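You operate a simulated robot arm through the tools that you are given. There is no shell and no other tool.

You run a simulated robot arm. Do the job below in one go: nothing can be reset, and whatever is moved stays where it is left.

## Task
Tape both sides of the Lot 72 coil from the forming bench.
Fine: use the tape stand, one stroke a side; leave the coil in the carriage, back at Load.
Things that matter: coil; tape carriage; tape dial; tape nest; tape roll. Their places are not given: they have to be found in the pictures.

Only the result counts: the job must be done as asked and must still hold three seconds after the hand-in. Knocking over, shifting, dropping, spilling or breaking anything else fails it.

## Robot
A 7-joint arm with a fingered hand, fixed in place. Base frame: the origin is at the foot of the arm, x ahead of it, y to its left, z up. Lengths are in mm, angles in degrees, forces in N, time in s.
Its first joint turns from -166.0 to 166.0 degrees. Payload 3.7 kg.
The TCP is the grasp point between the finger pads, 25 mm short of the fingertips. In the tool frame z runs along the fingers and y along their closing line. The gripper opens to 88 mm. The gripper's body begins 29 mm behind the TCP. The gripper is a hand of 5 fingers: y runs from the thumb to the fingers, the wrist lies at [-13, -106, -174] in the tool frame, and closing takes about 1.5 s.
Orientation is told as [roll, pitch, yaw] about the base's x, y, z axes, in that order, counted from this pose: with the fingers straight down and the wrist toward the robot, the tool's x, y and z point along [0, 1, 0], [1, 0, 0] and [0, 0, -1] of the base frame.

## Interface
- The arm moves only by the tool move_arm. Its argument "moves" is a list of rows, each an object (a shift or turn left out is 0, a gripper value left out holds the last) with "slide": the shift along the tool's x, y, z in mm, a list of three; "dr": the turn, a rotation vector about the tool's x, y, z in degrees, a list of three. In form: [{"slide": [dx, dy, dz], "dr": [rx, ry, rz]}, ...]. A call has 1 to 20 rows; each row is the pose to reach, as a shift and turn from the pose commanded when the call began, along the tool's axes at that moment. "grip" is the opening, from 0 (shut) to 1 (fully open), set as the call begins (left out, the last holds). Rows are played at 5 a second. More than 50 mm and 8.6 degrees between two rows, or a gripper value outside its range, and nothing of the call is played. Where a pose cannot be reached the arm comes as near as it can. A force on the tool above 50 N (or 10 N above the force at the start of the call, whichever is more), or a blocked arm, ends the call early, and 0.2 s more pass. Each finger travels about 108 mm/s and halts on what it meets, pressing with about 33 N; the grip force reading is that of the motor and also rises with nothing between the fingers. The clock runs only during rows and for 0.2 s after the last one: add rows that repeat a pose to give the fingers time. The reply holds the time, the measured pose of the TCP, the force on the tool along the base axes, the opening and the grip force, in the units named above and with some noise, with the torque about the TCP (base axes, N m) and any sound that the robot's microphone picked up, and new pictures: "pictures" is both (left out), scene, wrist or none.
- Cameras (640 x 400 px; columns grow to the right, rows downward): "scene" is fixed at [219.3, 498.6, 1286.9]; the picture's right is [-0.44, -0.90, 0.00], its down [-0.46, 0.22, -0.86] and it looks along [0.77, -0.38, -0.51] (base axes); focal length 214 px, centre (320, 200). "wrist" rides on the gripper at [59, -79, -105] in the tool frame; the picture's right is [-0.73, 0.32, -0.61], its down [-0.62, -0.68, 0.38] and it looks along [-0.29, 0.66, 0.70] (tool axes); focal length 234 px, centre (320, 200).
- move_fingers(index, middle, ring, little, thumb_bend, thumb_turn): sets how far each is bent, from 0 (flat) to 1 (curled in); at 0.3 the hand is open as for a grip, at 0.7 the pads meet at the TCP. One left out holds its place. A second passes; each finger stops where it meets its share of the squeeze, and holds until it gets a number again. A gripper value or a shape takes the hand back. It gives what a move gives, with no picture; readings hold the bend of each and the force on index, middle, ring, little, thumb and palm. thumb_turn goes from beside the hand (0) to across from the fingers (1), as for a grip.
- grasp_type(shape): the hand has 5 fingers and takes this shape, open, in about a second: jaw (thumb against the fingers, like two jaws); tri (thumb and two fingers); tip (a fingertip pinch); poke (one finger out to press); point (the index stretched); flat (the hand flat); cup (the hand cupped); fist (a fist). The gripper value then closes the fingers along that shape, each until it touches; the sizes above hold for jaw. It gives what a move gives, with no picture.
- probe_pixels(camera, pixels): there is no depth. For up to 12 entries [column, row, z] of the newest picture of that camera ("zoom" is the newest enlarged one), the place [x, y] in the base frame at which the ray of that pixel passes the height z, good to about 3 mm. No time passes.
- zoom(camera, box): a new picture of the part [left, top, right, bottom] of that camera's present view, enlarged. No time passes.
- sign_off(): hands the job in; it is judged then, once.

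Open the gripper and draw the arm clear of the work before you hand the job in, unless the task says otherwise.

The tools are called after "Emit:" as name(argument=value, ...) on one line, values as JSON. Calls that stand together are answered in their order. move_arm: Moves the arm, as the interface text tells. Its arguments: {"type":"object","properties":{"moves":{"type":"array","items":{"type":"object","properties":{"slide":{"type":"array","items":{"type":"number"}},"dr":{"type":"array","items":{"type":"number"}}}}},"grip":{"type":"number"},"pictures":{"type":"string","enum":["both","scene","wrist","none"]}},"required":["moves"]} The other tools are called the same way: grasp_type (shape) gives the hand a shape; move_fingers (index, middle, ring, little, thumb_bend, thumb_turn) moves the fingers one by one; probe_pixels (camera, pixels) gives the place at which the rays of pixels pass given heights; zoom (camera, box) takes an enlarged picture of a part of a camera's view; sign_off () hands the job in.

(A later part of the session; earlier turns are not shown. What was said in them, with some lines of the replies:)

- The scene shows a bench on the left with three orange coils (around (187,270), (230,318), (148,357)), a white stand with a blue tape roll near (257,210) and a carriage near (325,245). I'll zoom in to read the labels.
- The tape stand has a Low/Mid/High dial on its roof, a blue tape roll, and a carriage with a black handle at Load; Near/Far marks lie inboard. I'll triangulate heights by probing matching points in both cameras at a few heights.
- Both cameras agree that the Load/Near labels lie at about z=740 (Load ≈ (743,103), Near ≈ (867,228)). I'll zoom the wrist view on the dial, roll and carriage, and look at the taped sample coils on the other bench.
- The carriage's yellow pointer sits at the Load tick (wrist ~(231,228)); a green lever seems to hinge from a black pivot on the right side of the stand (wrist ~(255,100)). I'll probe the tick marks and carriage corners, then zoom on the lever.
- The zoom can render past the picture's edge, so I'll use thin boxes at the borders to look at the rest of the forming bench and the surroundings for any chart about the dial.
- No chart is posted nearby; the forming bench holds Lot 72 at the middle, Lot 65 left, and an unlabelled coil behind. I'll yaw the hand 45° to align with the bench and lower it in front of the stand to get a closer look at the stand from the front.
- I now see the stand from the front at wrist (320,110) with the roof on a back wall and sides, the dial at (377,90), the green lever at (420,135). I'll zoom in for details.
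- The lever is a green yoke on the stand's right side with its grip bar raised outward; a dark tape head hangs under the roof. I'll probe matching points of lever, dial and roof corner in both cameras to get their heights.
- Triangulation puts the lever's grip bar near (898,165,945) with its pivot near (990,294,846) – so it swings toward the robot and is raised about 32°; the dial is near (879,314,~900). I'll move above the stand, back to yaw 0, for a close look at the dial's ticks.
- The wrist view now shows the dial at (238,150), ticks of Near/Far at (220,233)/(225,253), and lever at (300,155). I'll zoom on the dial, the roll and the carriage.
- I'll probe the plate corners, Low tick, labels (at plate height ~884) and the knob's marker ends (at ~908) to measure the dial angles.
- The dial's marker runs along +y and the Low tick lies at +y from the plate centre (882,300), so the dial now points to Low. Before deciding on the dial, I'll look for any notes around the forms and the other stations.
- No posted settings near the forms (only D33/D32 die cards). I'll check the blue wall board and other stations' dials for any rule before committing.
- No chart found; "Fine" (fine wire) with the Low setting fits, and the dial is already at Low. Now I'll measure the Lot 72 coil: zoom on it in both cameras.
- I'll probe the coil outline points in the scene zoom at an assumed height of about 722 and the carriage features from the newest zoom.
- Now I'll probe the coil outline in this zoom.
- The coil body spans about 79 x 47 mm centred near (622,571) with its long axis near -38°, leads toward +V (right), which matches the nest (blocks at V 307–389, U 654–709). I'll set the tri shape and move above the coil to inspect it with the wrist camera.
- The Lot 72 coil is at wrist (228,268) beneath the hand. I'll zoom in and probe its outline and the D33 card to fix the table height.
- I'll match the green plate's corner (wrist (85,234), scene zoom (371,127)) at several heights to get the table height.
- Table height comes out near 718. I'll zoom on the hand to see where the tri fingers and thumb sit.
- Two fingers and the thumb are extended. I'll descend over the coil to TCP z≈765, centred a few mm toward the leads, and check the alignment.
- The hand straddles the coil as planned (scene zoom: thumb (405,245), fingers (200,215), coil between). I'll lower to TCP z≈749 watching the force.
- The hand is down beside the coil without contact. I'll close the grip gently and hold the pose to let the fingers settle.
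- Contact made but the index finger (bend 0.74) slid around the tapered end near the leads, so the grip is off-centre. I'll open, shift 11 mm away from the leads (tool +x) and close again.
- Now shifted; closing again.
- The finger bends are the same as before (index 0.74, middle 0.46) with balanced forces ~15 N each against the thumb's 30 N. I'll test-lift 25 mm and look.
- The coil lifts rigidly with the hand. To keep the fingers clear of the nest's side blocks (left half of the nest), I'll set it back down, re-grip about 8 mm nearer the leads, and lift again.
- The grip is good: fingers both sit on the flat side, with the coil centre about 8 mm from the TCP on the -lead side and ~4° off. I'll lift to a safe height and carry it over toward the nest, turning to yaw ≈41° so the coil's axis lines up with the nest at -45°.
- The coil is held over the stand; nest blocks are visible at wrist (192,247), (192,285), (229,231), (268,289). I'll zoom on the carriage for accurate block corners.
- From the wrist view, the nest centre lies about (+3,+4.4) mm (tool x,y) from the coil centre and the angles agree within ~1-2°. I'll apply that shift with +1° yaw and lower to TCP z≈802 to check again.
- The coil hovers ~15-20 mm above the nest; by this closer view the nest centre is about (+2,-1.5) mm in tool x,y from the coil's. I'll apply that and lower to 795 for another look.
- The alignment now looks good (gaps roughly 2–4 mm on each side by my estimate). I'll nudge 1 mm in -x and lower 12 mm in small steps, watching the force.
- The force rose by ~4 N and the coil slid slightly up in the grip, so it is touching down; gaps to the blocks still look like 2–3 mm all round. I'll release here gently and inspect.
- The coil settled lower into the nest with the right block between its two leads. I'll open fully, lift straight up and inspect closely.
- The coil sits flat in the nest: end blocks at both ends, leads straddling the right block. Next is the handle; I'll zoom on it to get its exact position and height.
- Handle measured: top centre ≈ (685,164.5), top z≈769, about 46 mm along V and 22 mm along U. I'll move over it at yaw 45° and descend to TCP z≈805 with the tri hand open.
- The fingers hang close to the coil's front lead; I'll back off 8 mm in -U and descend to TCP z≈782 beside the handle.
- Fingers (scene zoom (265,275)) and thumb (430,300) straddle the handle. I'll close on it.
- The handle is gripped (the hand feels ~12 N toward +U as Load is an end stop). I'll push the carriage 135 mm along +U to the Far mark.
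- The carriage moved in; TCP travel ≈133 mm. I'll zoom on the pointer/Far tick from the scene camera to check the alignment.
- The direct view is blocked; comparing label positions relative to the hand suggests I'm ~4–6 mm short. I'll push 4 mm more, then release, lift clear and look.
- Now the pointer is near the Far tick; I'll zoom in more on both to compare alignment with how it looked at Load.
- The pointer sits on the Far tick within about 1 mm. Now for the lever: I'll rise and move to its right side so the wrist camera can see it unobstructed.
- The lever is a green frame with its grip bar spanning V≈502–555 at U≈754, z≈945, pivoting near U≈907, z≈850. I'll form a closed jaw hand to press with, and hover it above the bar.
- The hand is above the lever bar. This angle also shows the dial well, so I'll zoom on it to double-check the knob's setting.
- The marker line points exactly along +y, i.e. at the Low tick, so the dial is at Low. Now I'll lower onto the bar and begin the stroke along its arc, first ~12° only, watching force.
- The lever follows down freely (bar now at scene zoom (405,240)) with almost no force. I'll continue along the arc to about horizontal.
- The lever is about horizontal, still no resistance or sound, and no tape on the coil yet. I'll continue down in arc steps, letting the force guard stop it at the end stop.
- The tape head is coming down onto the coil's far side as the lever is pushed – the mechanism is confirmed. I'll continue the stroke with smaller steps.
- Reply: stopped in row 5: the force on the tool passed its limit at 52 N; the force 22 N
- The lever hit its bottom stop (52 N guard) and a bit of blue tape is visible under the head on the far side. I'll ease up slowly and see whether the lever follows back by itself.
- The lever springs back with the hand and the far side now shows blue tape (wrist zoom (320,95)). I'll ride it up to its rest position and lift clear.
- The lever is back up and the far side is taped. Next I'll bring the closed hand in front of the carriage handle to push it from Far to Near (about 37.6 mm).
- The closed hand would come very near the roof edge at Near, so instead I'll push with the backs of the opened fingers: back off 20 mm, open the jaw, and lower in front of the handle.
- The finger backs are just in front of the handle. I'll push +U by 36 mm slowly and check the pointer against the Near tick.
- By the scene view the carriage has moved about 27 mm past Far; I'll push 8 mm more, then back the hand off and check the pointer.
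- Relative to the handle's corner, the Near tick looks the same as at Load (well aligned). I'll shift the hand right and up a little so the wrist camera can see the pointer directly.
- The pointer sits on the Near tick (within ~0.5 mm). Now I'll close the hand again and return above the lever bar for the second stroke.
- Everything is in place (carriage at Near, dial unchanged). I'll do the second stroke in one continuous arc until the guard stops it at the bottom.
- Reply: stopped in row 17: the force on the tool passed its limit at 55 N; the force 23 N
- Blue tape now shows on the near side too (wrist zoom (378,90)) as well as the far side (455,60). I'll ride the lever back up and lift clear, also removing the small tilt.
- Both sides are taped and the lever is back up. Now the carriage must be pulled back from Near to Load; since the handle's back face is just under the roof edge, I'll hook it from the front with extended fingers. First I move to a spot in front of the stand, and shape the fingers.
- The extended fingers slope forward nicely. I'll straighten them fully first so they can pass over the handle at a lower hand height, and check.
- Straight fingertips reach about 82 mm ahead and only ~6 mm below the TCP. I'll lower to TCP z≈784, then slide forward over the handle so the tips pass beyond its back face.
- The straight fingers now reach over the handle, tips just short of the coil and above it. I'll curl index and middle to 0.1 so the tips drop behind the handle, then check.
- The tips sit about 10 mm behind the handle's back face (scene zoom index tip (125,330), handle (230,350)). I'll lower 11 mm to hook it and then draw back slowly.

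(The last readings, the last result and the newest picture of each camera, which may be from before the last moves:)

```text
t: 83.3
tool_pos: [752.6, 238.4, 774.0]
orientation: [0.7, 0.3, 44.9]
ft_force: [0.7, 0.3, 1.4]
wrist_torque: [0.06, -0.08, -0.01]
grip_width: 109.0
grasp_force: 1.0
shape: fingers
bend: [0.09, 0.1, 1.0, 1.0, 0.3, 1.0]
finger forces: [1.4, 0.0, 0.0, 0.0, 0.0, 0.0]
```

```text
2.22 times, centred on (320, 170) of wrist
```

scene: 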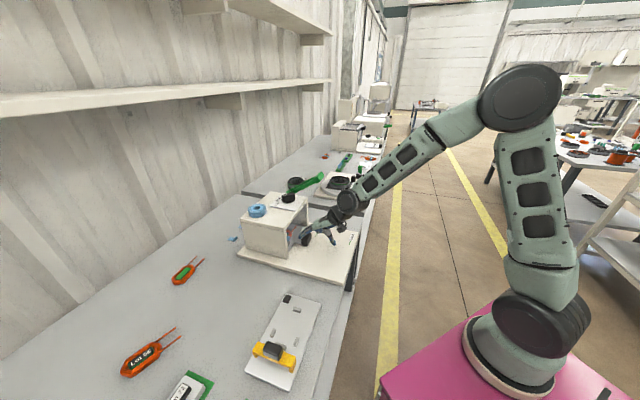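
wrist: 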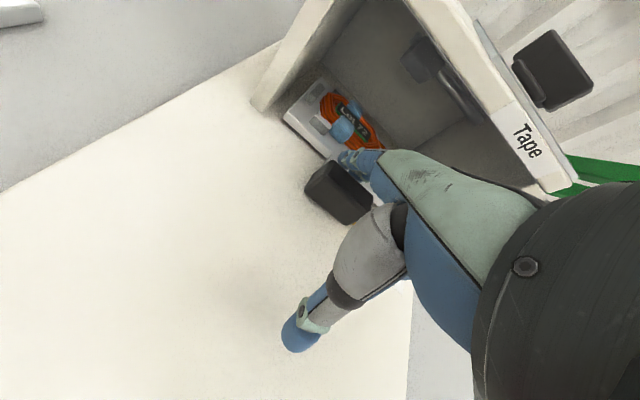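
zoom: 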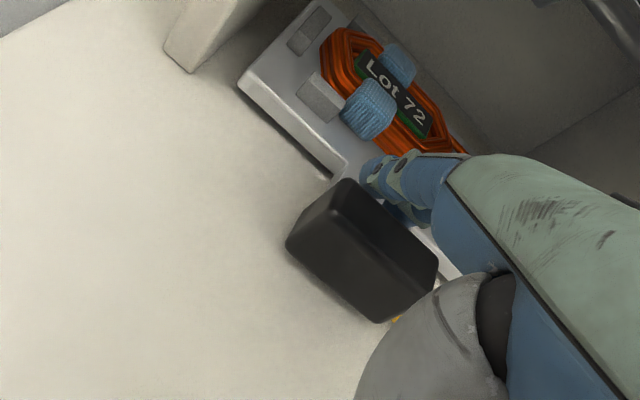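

The hook holds and the carriage follows (index 1.4 N). I'll draw it back another 100 mm steadily.

Emit:
move_arm(moves=[{"slide": [0, -8, 0]}, {"slide": [0, -16, 0]}, {"slide": [0, -25, 0]}, {"slide": [0, -34, 0]}, {"slide": [0, -43, 0]}, {"slide": [0, -52, 0]}, {"slide": [0, -61, 0]}, {"slide": [0, -70, 0]}, {"slide": [0, -79, 0]}, {"slide": [0, -88, 0]}, {"slide": [0, -95, 0]}, {"slide": [0, -100, 0]}, {"slide": [0, -100, 0]}])

Emit:
zoom(camera="scene", box=[300, 205, 380, 265])

Emit:
zoom(camera="wrist", box=[220, 80, 400, 260])

```text
t: 86.2
tool_pos: [681.1, 166.7, 774.1]
orientation: [0.7, 0.2, 44.9]
ft_force: [0.4, 1.5, 2.5]
wrist_torque: [0.13, -0.05, 0.0]
grip_width: 110.0
grasp_force: 0.9
shape: fingers
bend: [0.09, 0.1, 1.0, 1.0, 0.3, 1.0]
finger forces: [1.7, 0.1, 0.0, 0.0, 0.0, 0.0]
```

scene: 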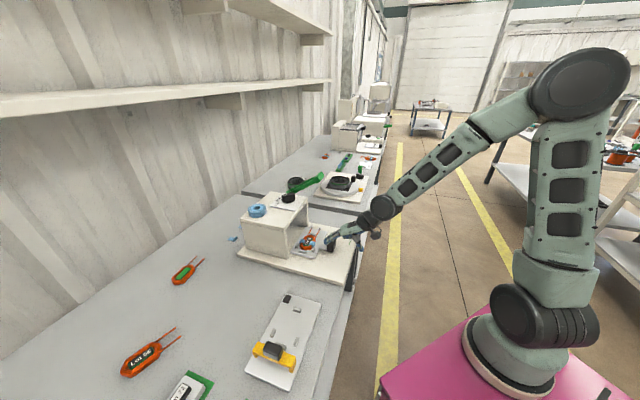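
wrist: 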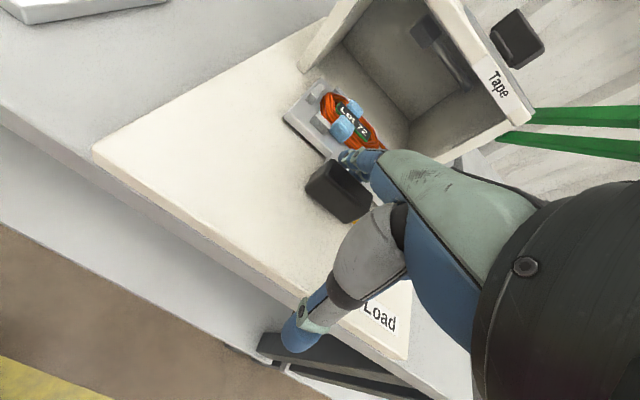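

```text
6.67 times, centred on (340, 235) of scene
```

zoom: 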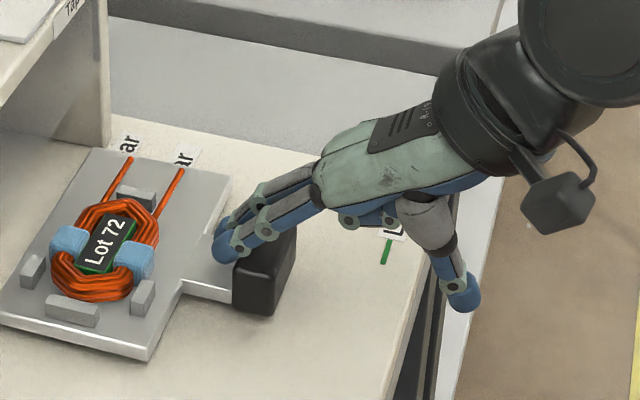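

```text
2.22 times, centred on (310, 170) of wrist
```

zoom: 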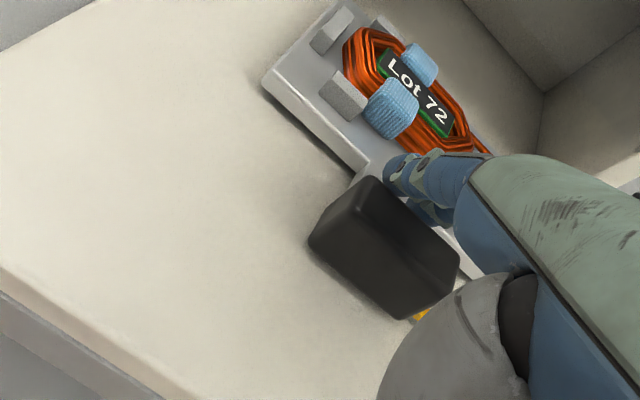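

Both sides show blue tape. About 50 mm remains to Load; to stay inside the arm's reach I'll raise the fingers off, curl them more, and re-hook closer to the hand.

Emit:
move_arm(moves=[{"slide": [0, 3, 0]}, {"slide": [0, 4, -10]}, {"slide": [0, 4, -25]}, {"slide": [0, 4, -36]}, {"slide": [0, 4, -36]}], pictures="none")

Emit:
move_fingers(index=0.33, middle=0.33)

Emit:
zoom(camera="scene", box=[300, 205, 380, 265])

Emit:
zoom(camera="wrist", box=[220, 100, 400, 300])

```text
t: 87.3
tool_pos: [684.6, 169.8, 810.8]
orientation: [0.8, 0.3, 45.0]
ft_force: [-0.1, 1.1, 0.1]
wrist_torque: [0.03, -0.01, 0.01]
grip_width: 107.4
grasp_force: 0.0
shape: fingers
bend: [0.1, 0.1, 1.0, 1.0, 0.3, 1.0]
finger forces: [0.0, 0.0, 0.0, 0.0, 0.0, 0.0]
```

```text
t: 88.3
tool_pos: [683.4, 169.4, 810.9]
orientation: [0.7, 0.2, 45.0]
ft_force: [0.5, -0.4, -0.1]
wrist_torque: [0.0, -0.04, -0.04]
grip_width: 81.0
grasp_force: 0.1
shape: fingers
bend: [0.33, 0.33, 1.0, 1.0, 0.3, 1.0]
finger forces: [0.1, 0.0, 0.0, 0.0, 0.1, 0.1]
```

```text
6.67 times, centred on (340, 235) of scene
```

zoom: 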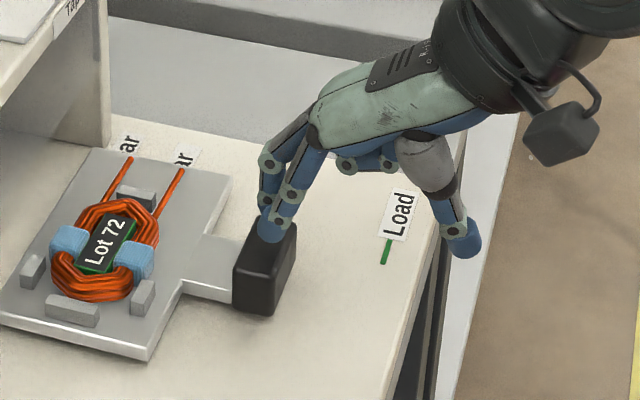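

```text
2.00 times, centred on (310, 200) of wrist
```

zoom: 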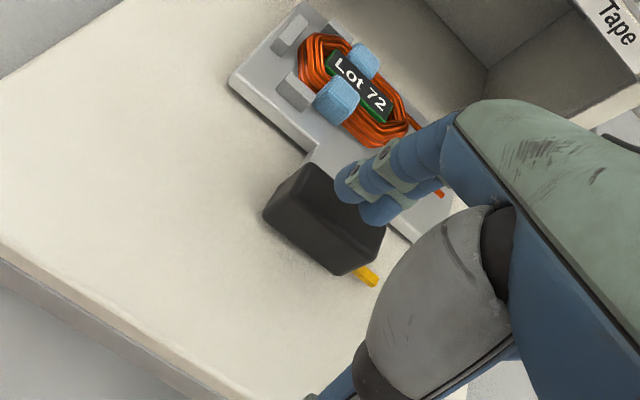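

I'll move forward 31 mm so the fingers stand behind the handle, lower to hook, and check.

Emit:
move_arm(moves=[{"slide": [0, 10, 0]}, {"slide": [0, 22, 0]}, {"slide": [0, 32, 0]}, {"slide": [0, 32, 10]}, {"slide": [0, 32, 20]}, {"slide": [0, 32, 26]}, {"slide": [0, 32, 26]}])

Emit:
zoom(camera="scene", box=[300, 205, 380, 265])

Emit:
zoom(camera="wrist", box=[220, 100, 400, 300])

```text
t: 90.0
tool_pos: [707.4, 193.9, 782.4]
orientation: [0.7, 0.3, 45.0]
ft_force: [0.2, 0.2, 0.0]
wrist_torque: [-0.01, 0.01, -0.01]
grip_width: 81.2
grasp_force: 0.0
shape: fingers
bend: [0.33, 0.33, 1.0, 1.0, 0.3, 1.0]
finger forces: [0.0, 0.0, 0.1, 0.0, 0.0, 0.1]
```

scene: 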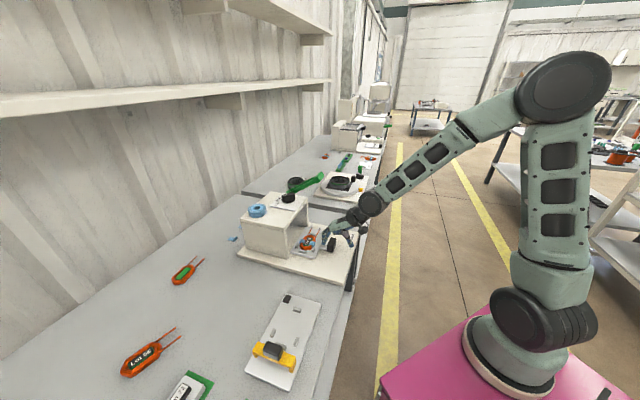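
wrist: 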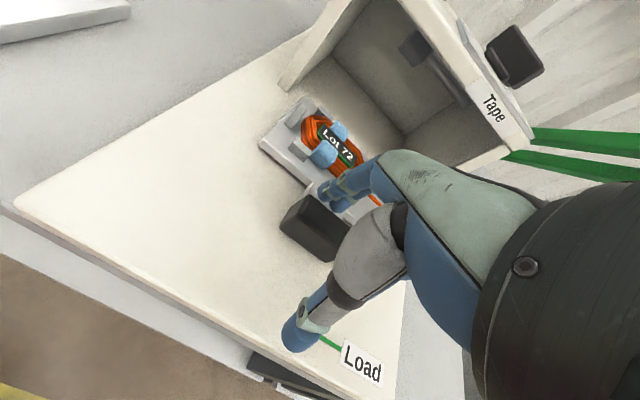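

```text
6.67 times, centred on (340, 235) of scene
```

zoom: 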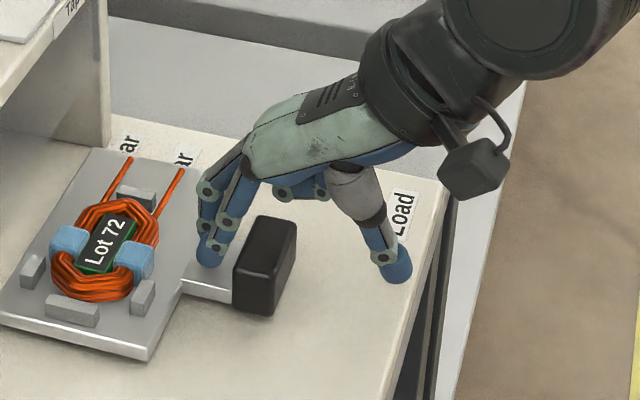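

```text
2.00 times, centred on (310, 200) of wrist
```

zoom: 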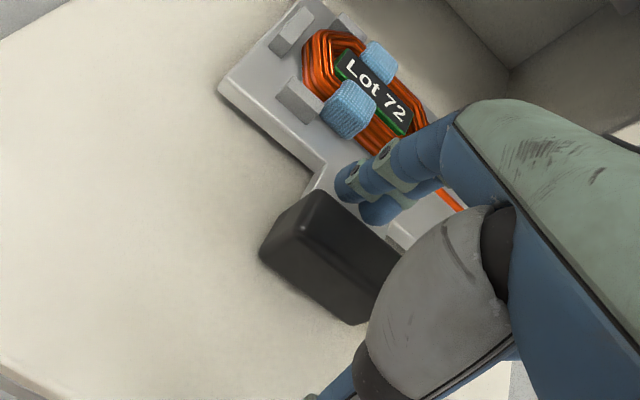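

The fingers stand behind the handle. I'll draw back 48 mm, then check how far the pointer is from the Load tick.

Emit:
move_arm(moves=[{"slide": [0, -7, 0]}, {"slide": [0, -14, 0]}, {"slide": [0, -21, 0]}, {"slide": [0, -28, 0]}, {"slide": [0, -35, 0]}, {"slide": [0, -42, 0]}, {"slide": [0, -48, 0]}, {"slide": [0, -48, 0]}])

Emit:
zoom(camera="scene", box=[310, 215, 380, 265])

Emit:
zoom(camera="wrist", box=[220, 100, 420, 320])

```text
t: 91.8
tool_pos: [673.7, 158.7, 783.5]
orientation: [0.7, 0.2, 45.0]
ft_force: [0.4, 0.6, 0.5]
wrist_torque: [0.03, -0.02, -0.01]
grip_width: 82.6
grasp_force: 0.4
shape: fingers
bend: [0.31, 0.33, 1.0, 1.0, 0.3, 1.0]
finger forces: [0.9, 0.0, 0.1, 0.1, 0.0, 0.0]
```

scene: 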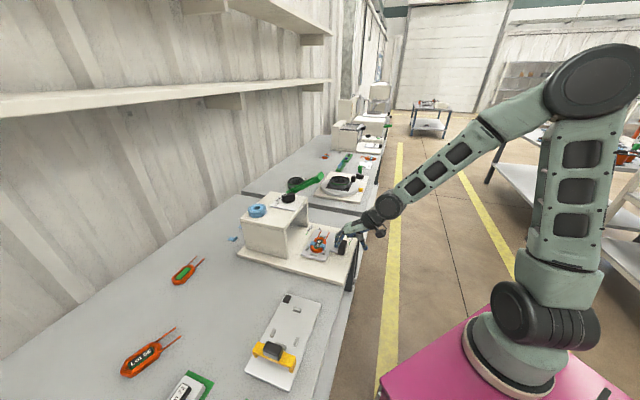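
wrist: 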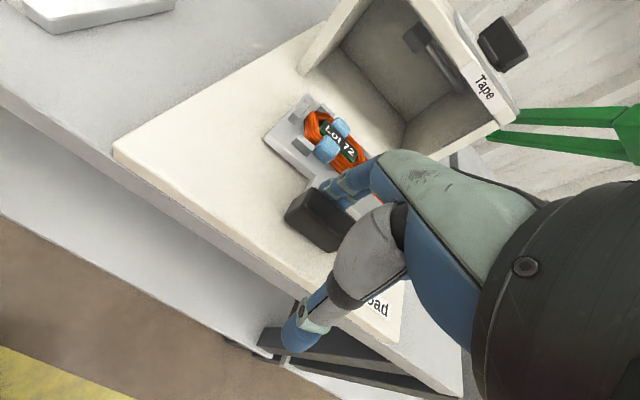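

```text
8.00 times, centred on (345, 240) of scene
```

zoom: 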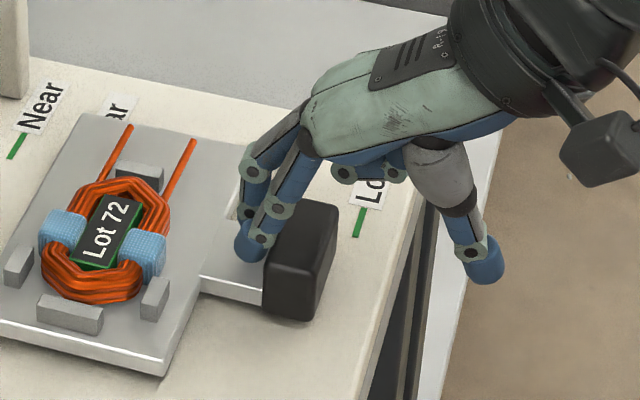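

```text
1.82 times, centred on (320, 210) of wrist
```

zoom: 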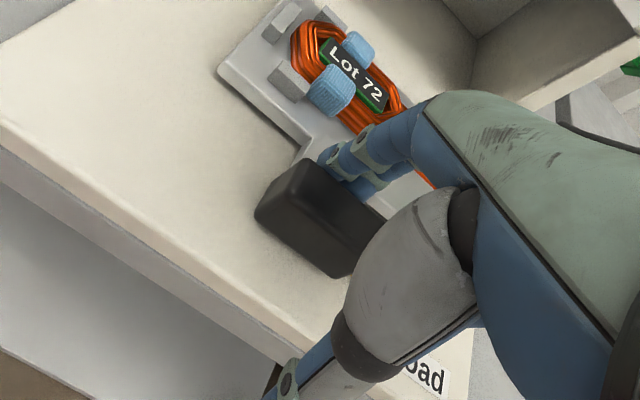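

About 16 mm remain to Load. I'll continue pulling in small steps until the Load end stop gives a firm reaction.

Emit:
move_arm(moves=[{"slide": [0, -4, 0]}, {"slide": [0, -8, 0]}, {"slide": [0, -12, 0]}, {"slide": [0, -15, 0]}, {"slide": [0, -18, 0]}, {"slide": [0, -18, 0]}])

Emit:
zoom(camera="scene", box=[310, 215, 380, 265])

Emit:
zoom(camera="wrist", box=[220, 100, 420, 320])

```text
t: 93.2
tool_pos: [660.9, 146.2, 784.5]
orientation: [0.7, 0.4, 45.0]
ft_force: [0.2, 1.3, -0.6]
wrist_torque: [0.03, -0.01, -0.01]
grip_width: 83.6
grasp_force: 0.5
shape: fingers
bend: [0.31, 0.33, 1.0, 1.0, 0.3, 1.0]
finger forces: [1.3, 0.3, 0.1, 0.1, 0.0, 0.0]
```

scene: 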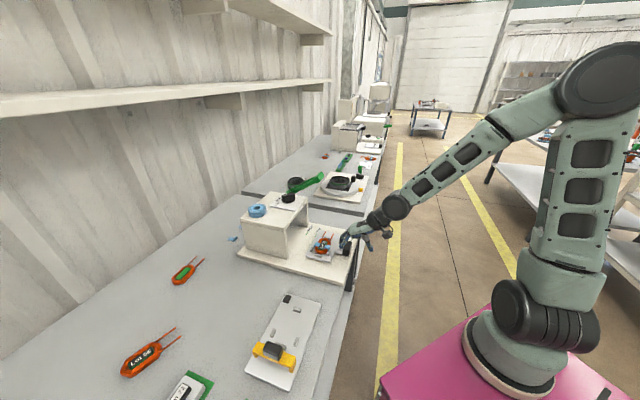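
wrist: 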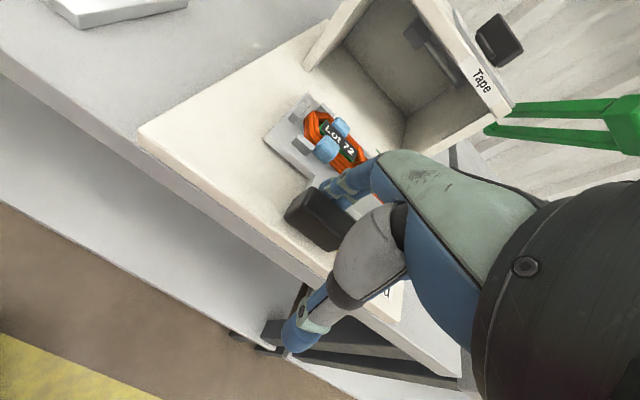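

```text
8.00 times, centred on (345, 240) of scene
```

zoom: 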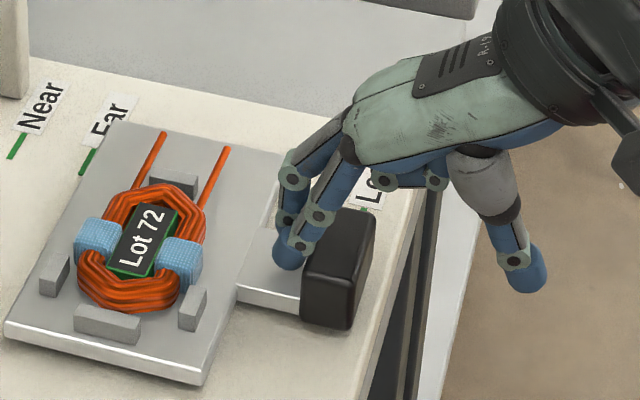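

```text
1.82 times, centred on (320, 210) of wrist
```

zoom: 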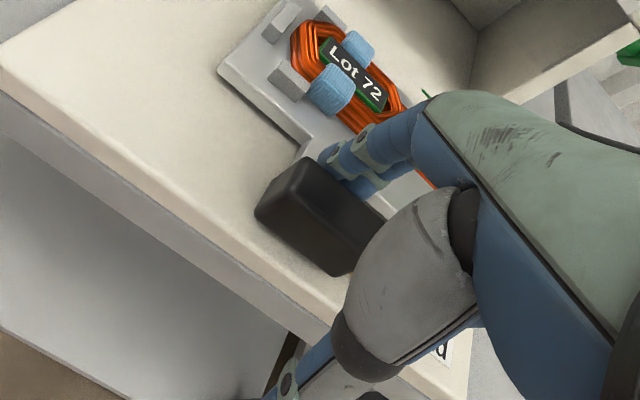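

The handle's corner is now where it was at Load within a millimetre or two. I'll lift the fingers off and check the pointer against the Load tick.

Emit:
move_arm(moves=[{"slide": [0, 3, 0]}, {"slide": [0, 5, -8]}, {"slide": [0, 5, -25]}, {"slide": [0, 5, -50]}, {"slide": [-10, 10, -90]}, {"slide": [-20, 25, -130]}, {"slide": [-20, 25, -130]}])

Emit:
zoom(camera="wrist", box=[200, 280, 300, 370])

Emit:
zoom(camera="scene", box=[325, 225, 375, 265])

```text
t: 94.8
tool_pos: [694.3, 149.5, 912.7]
orientation: [0.7, 0.3, 44.9]
ft_force: [0.2, 0.6, -0.3]
wrist_torque: [0.02, 0.0, 0.0]
grip_width: 81.2
grasp_force: 0.0
shape: fingers
bend: [0.33, 0.33, 1.0, 1.0, 0.3, 1.0]
finger forces: [0.0, 0.0, 0.0, 0.0, 0.1, 0.0]
```

scene: 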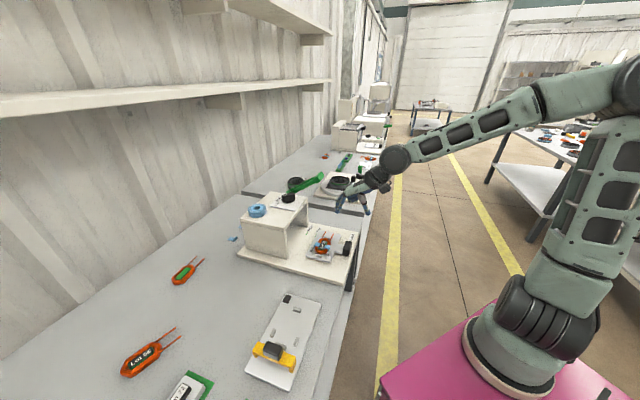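
wrist: 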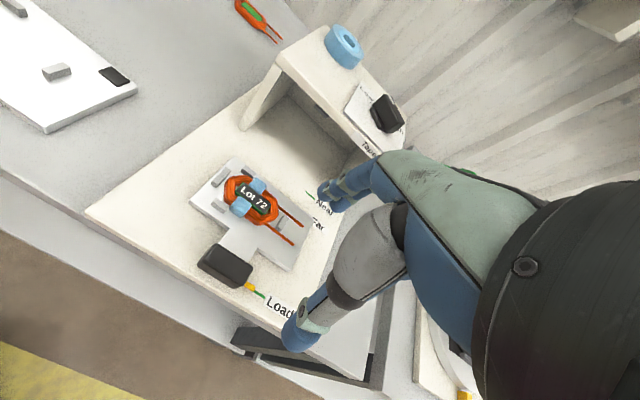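

```text
4.44 times, centred on (250, 325) of wrist
```

zoom: 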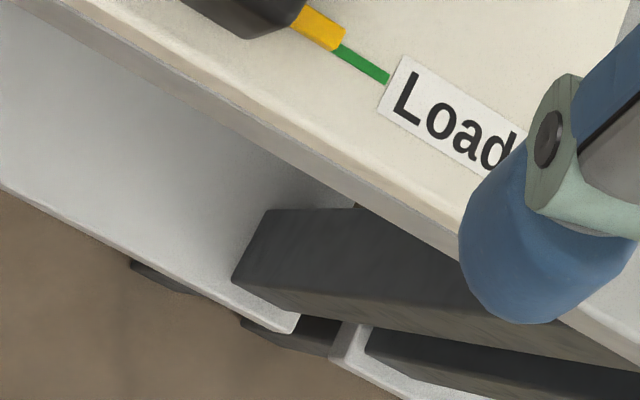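

```text
10.00 times, centred on (350, 245) of scene
```

zoom: 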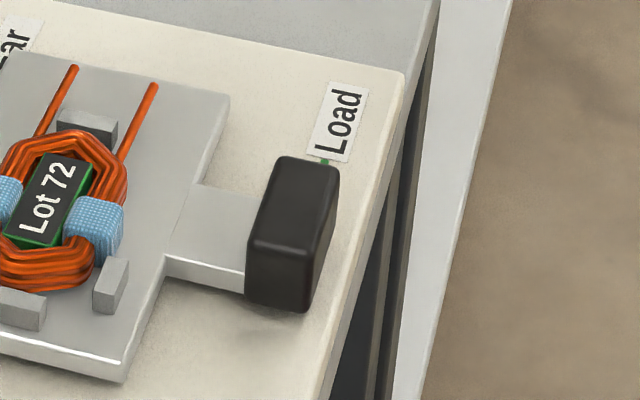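

The scene view matches the original Load position exactly, with the taped coil in the carriage. I'll zoom on the coil and the stand's top for a final check.

Emit:
zoom(camera="wrist", box=[180, 150, 320, 300])

Emit:
zoom(camera="wrist", box=[200, 240, 300, 320])

Emit:
zoom(camera="scene", box=[225, 170, 365, 275])

```text
2.67 times, centred on (250, 225) of wrist
```

zoom: 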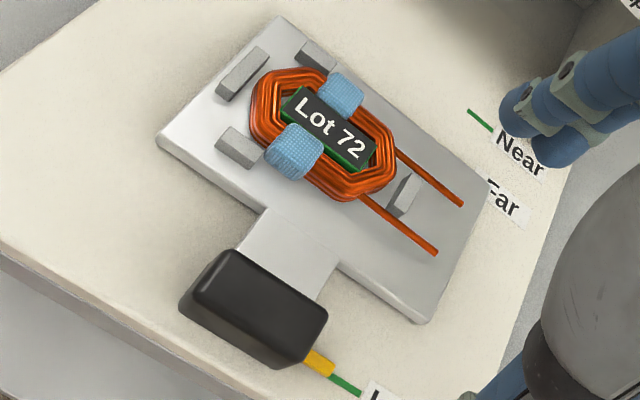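

```text
5.00 times, centred on (250, 280) of wrist
```

zoom: 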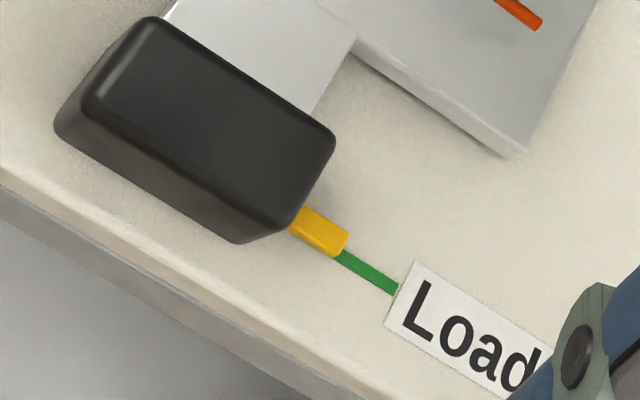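

```text
3.81 times, centred on (295, 222) of scene
```

zoom: 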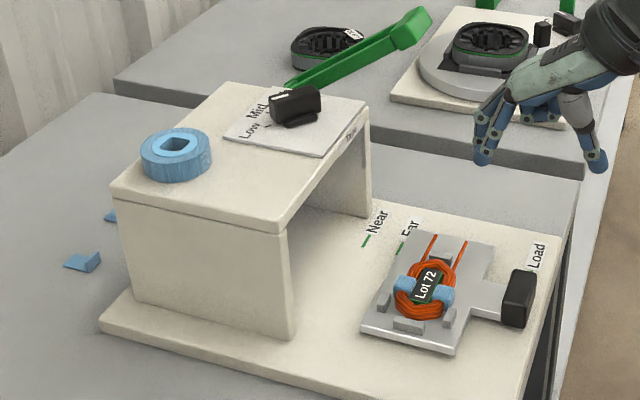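

The taped coil is seated in the carriage, the pointer is on Load, dial, lever and roll are undisturbed. I'll open the hand and retreat up and away from the work.

Emit:
grasp_type(shape="jaw")

Emit:
move_arm(moves=[{"slide": [0, -5, -40]}, {"slide": [0, -15, -80]}, {"slide": [0, -30, -120]}, {"slide": [0, -45, -160]}, {"slide": [0, -65, -195]}, {"slide": [0, -90, -220]}, {"slide": [0, -110, -230]}, {"slide": [0, -110, -230]}], grip=1)

Emit:
zoom(camera="scene", box=[225, 170, 365, 275])

```text
t: 95.7
tool_pos: [695.6, 150.0, 913.9]
orientation: [0.8, 0.3, 44.9]
ft_force: [0.0, -0.3, 0.1]
wrist_torque: [0.01, -0.02, 0.01]
grip_width: 88.0
grasp_force: 0.0
shape: jaw
bend: [0.3, 0.3, 0.3, 0.3, 0.3, 0.98]
finger forces: [0.0, 0.0, 0.0, 0.0, 0.0, 0.0]
```

```text
t: 97.5
tool_pos: [618.9, 71.1, 1146.1]
orientation: [0.7, 0.2, 44.9]
ft_force: [-0.8, 0.5, 0.1]
wrist_torque: [-0.02, 0.03, -0.02]
grip_width: 87.8
grasp_force: 0.0
shape: jaw
bend: [0.3, 0.3, 0.3, 0.3, 0.3, 0.98]
finger forces: [0.0, 0.0, 0.1, 0.0, 0.0, 0.1]
```

scene: 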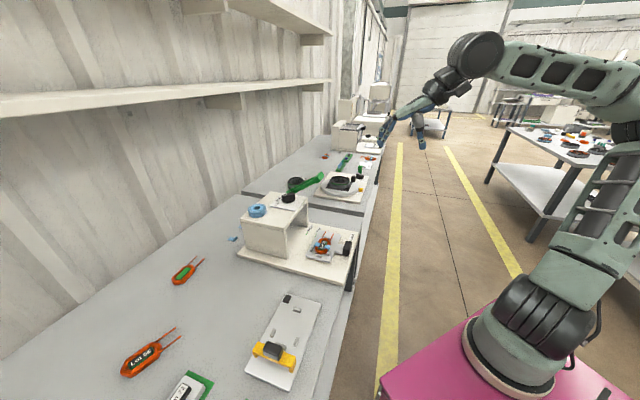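
wrist: 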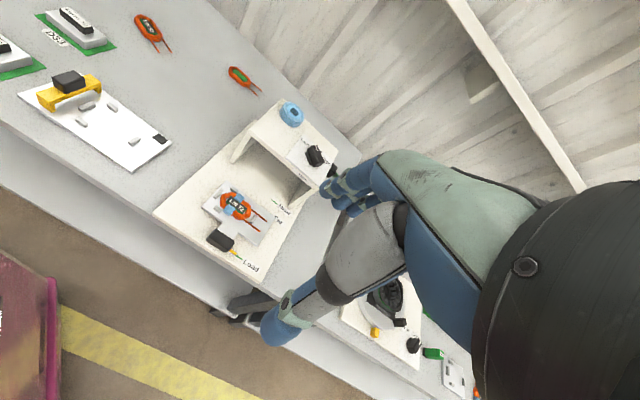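

```text
3.81 times, centred on (295, 222) of scene
```

zoom: 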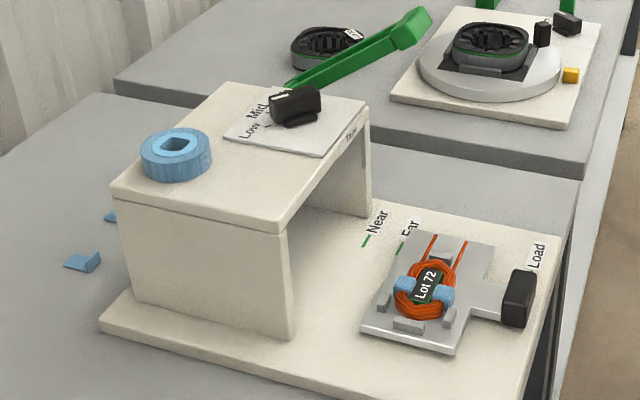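

The arm is clear with the hand open. The Lot 72 coil sits taped on both sides in the carriage at Load, and nothing else was disturbed, so I'm handing the job in.

Emit:
sign_off()

```text
The job is handed in.
```

The Lot 72 coil is taped on both sides and sits in the carriage, back at Load. I gave it one lever stroke at Far and one at Near. I handed the job in with the hand open and the arm clear.

- **Dial:** I left it at Low, where it already pointed. I took "Fine" to mean fine wire, which calls for the lowest setting, because I found no chart or note on the benches saying so. If "Fine" called for Mid or High, both strokes were made at the wrong setting.
- **Positions:** by the camera views, the carriage pointer was within about 1–2 mm of each mark when I stroked. At hand-in it looked the same as it did at the start.
- **Everything else:** in the last pictures the lever was back up, and the tape roll, dial and other coils were in place.
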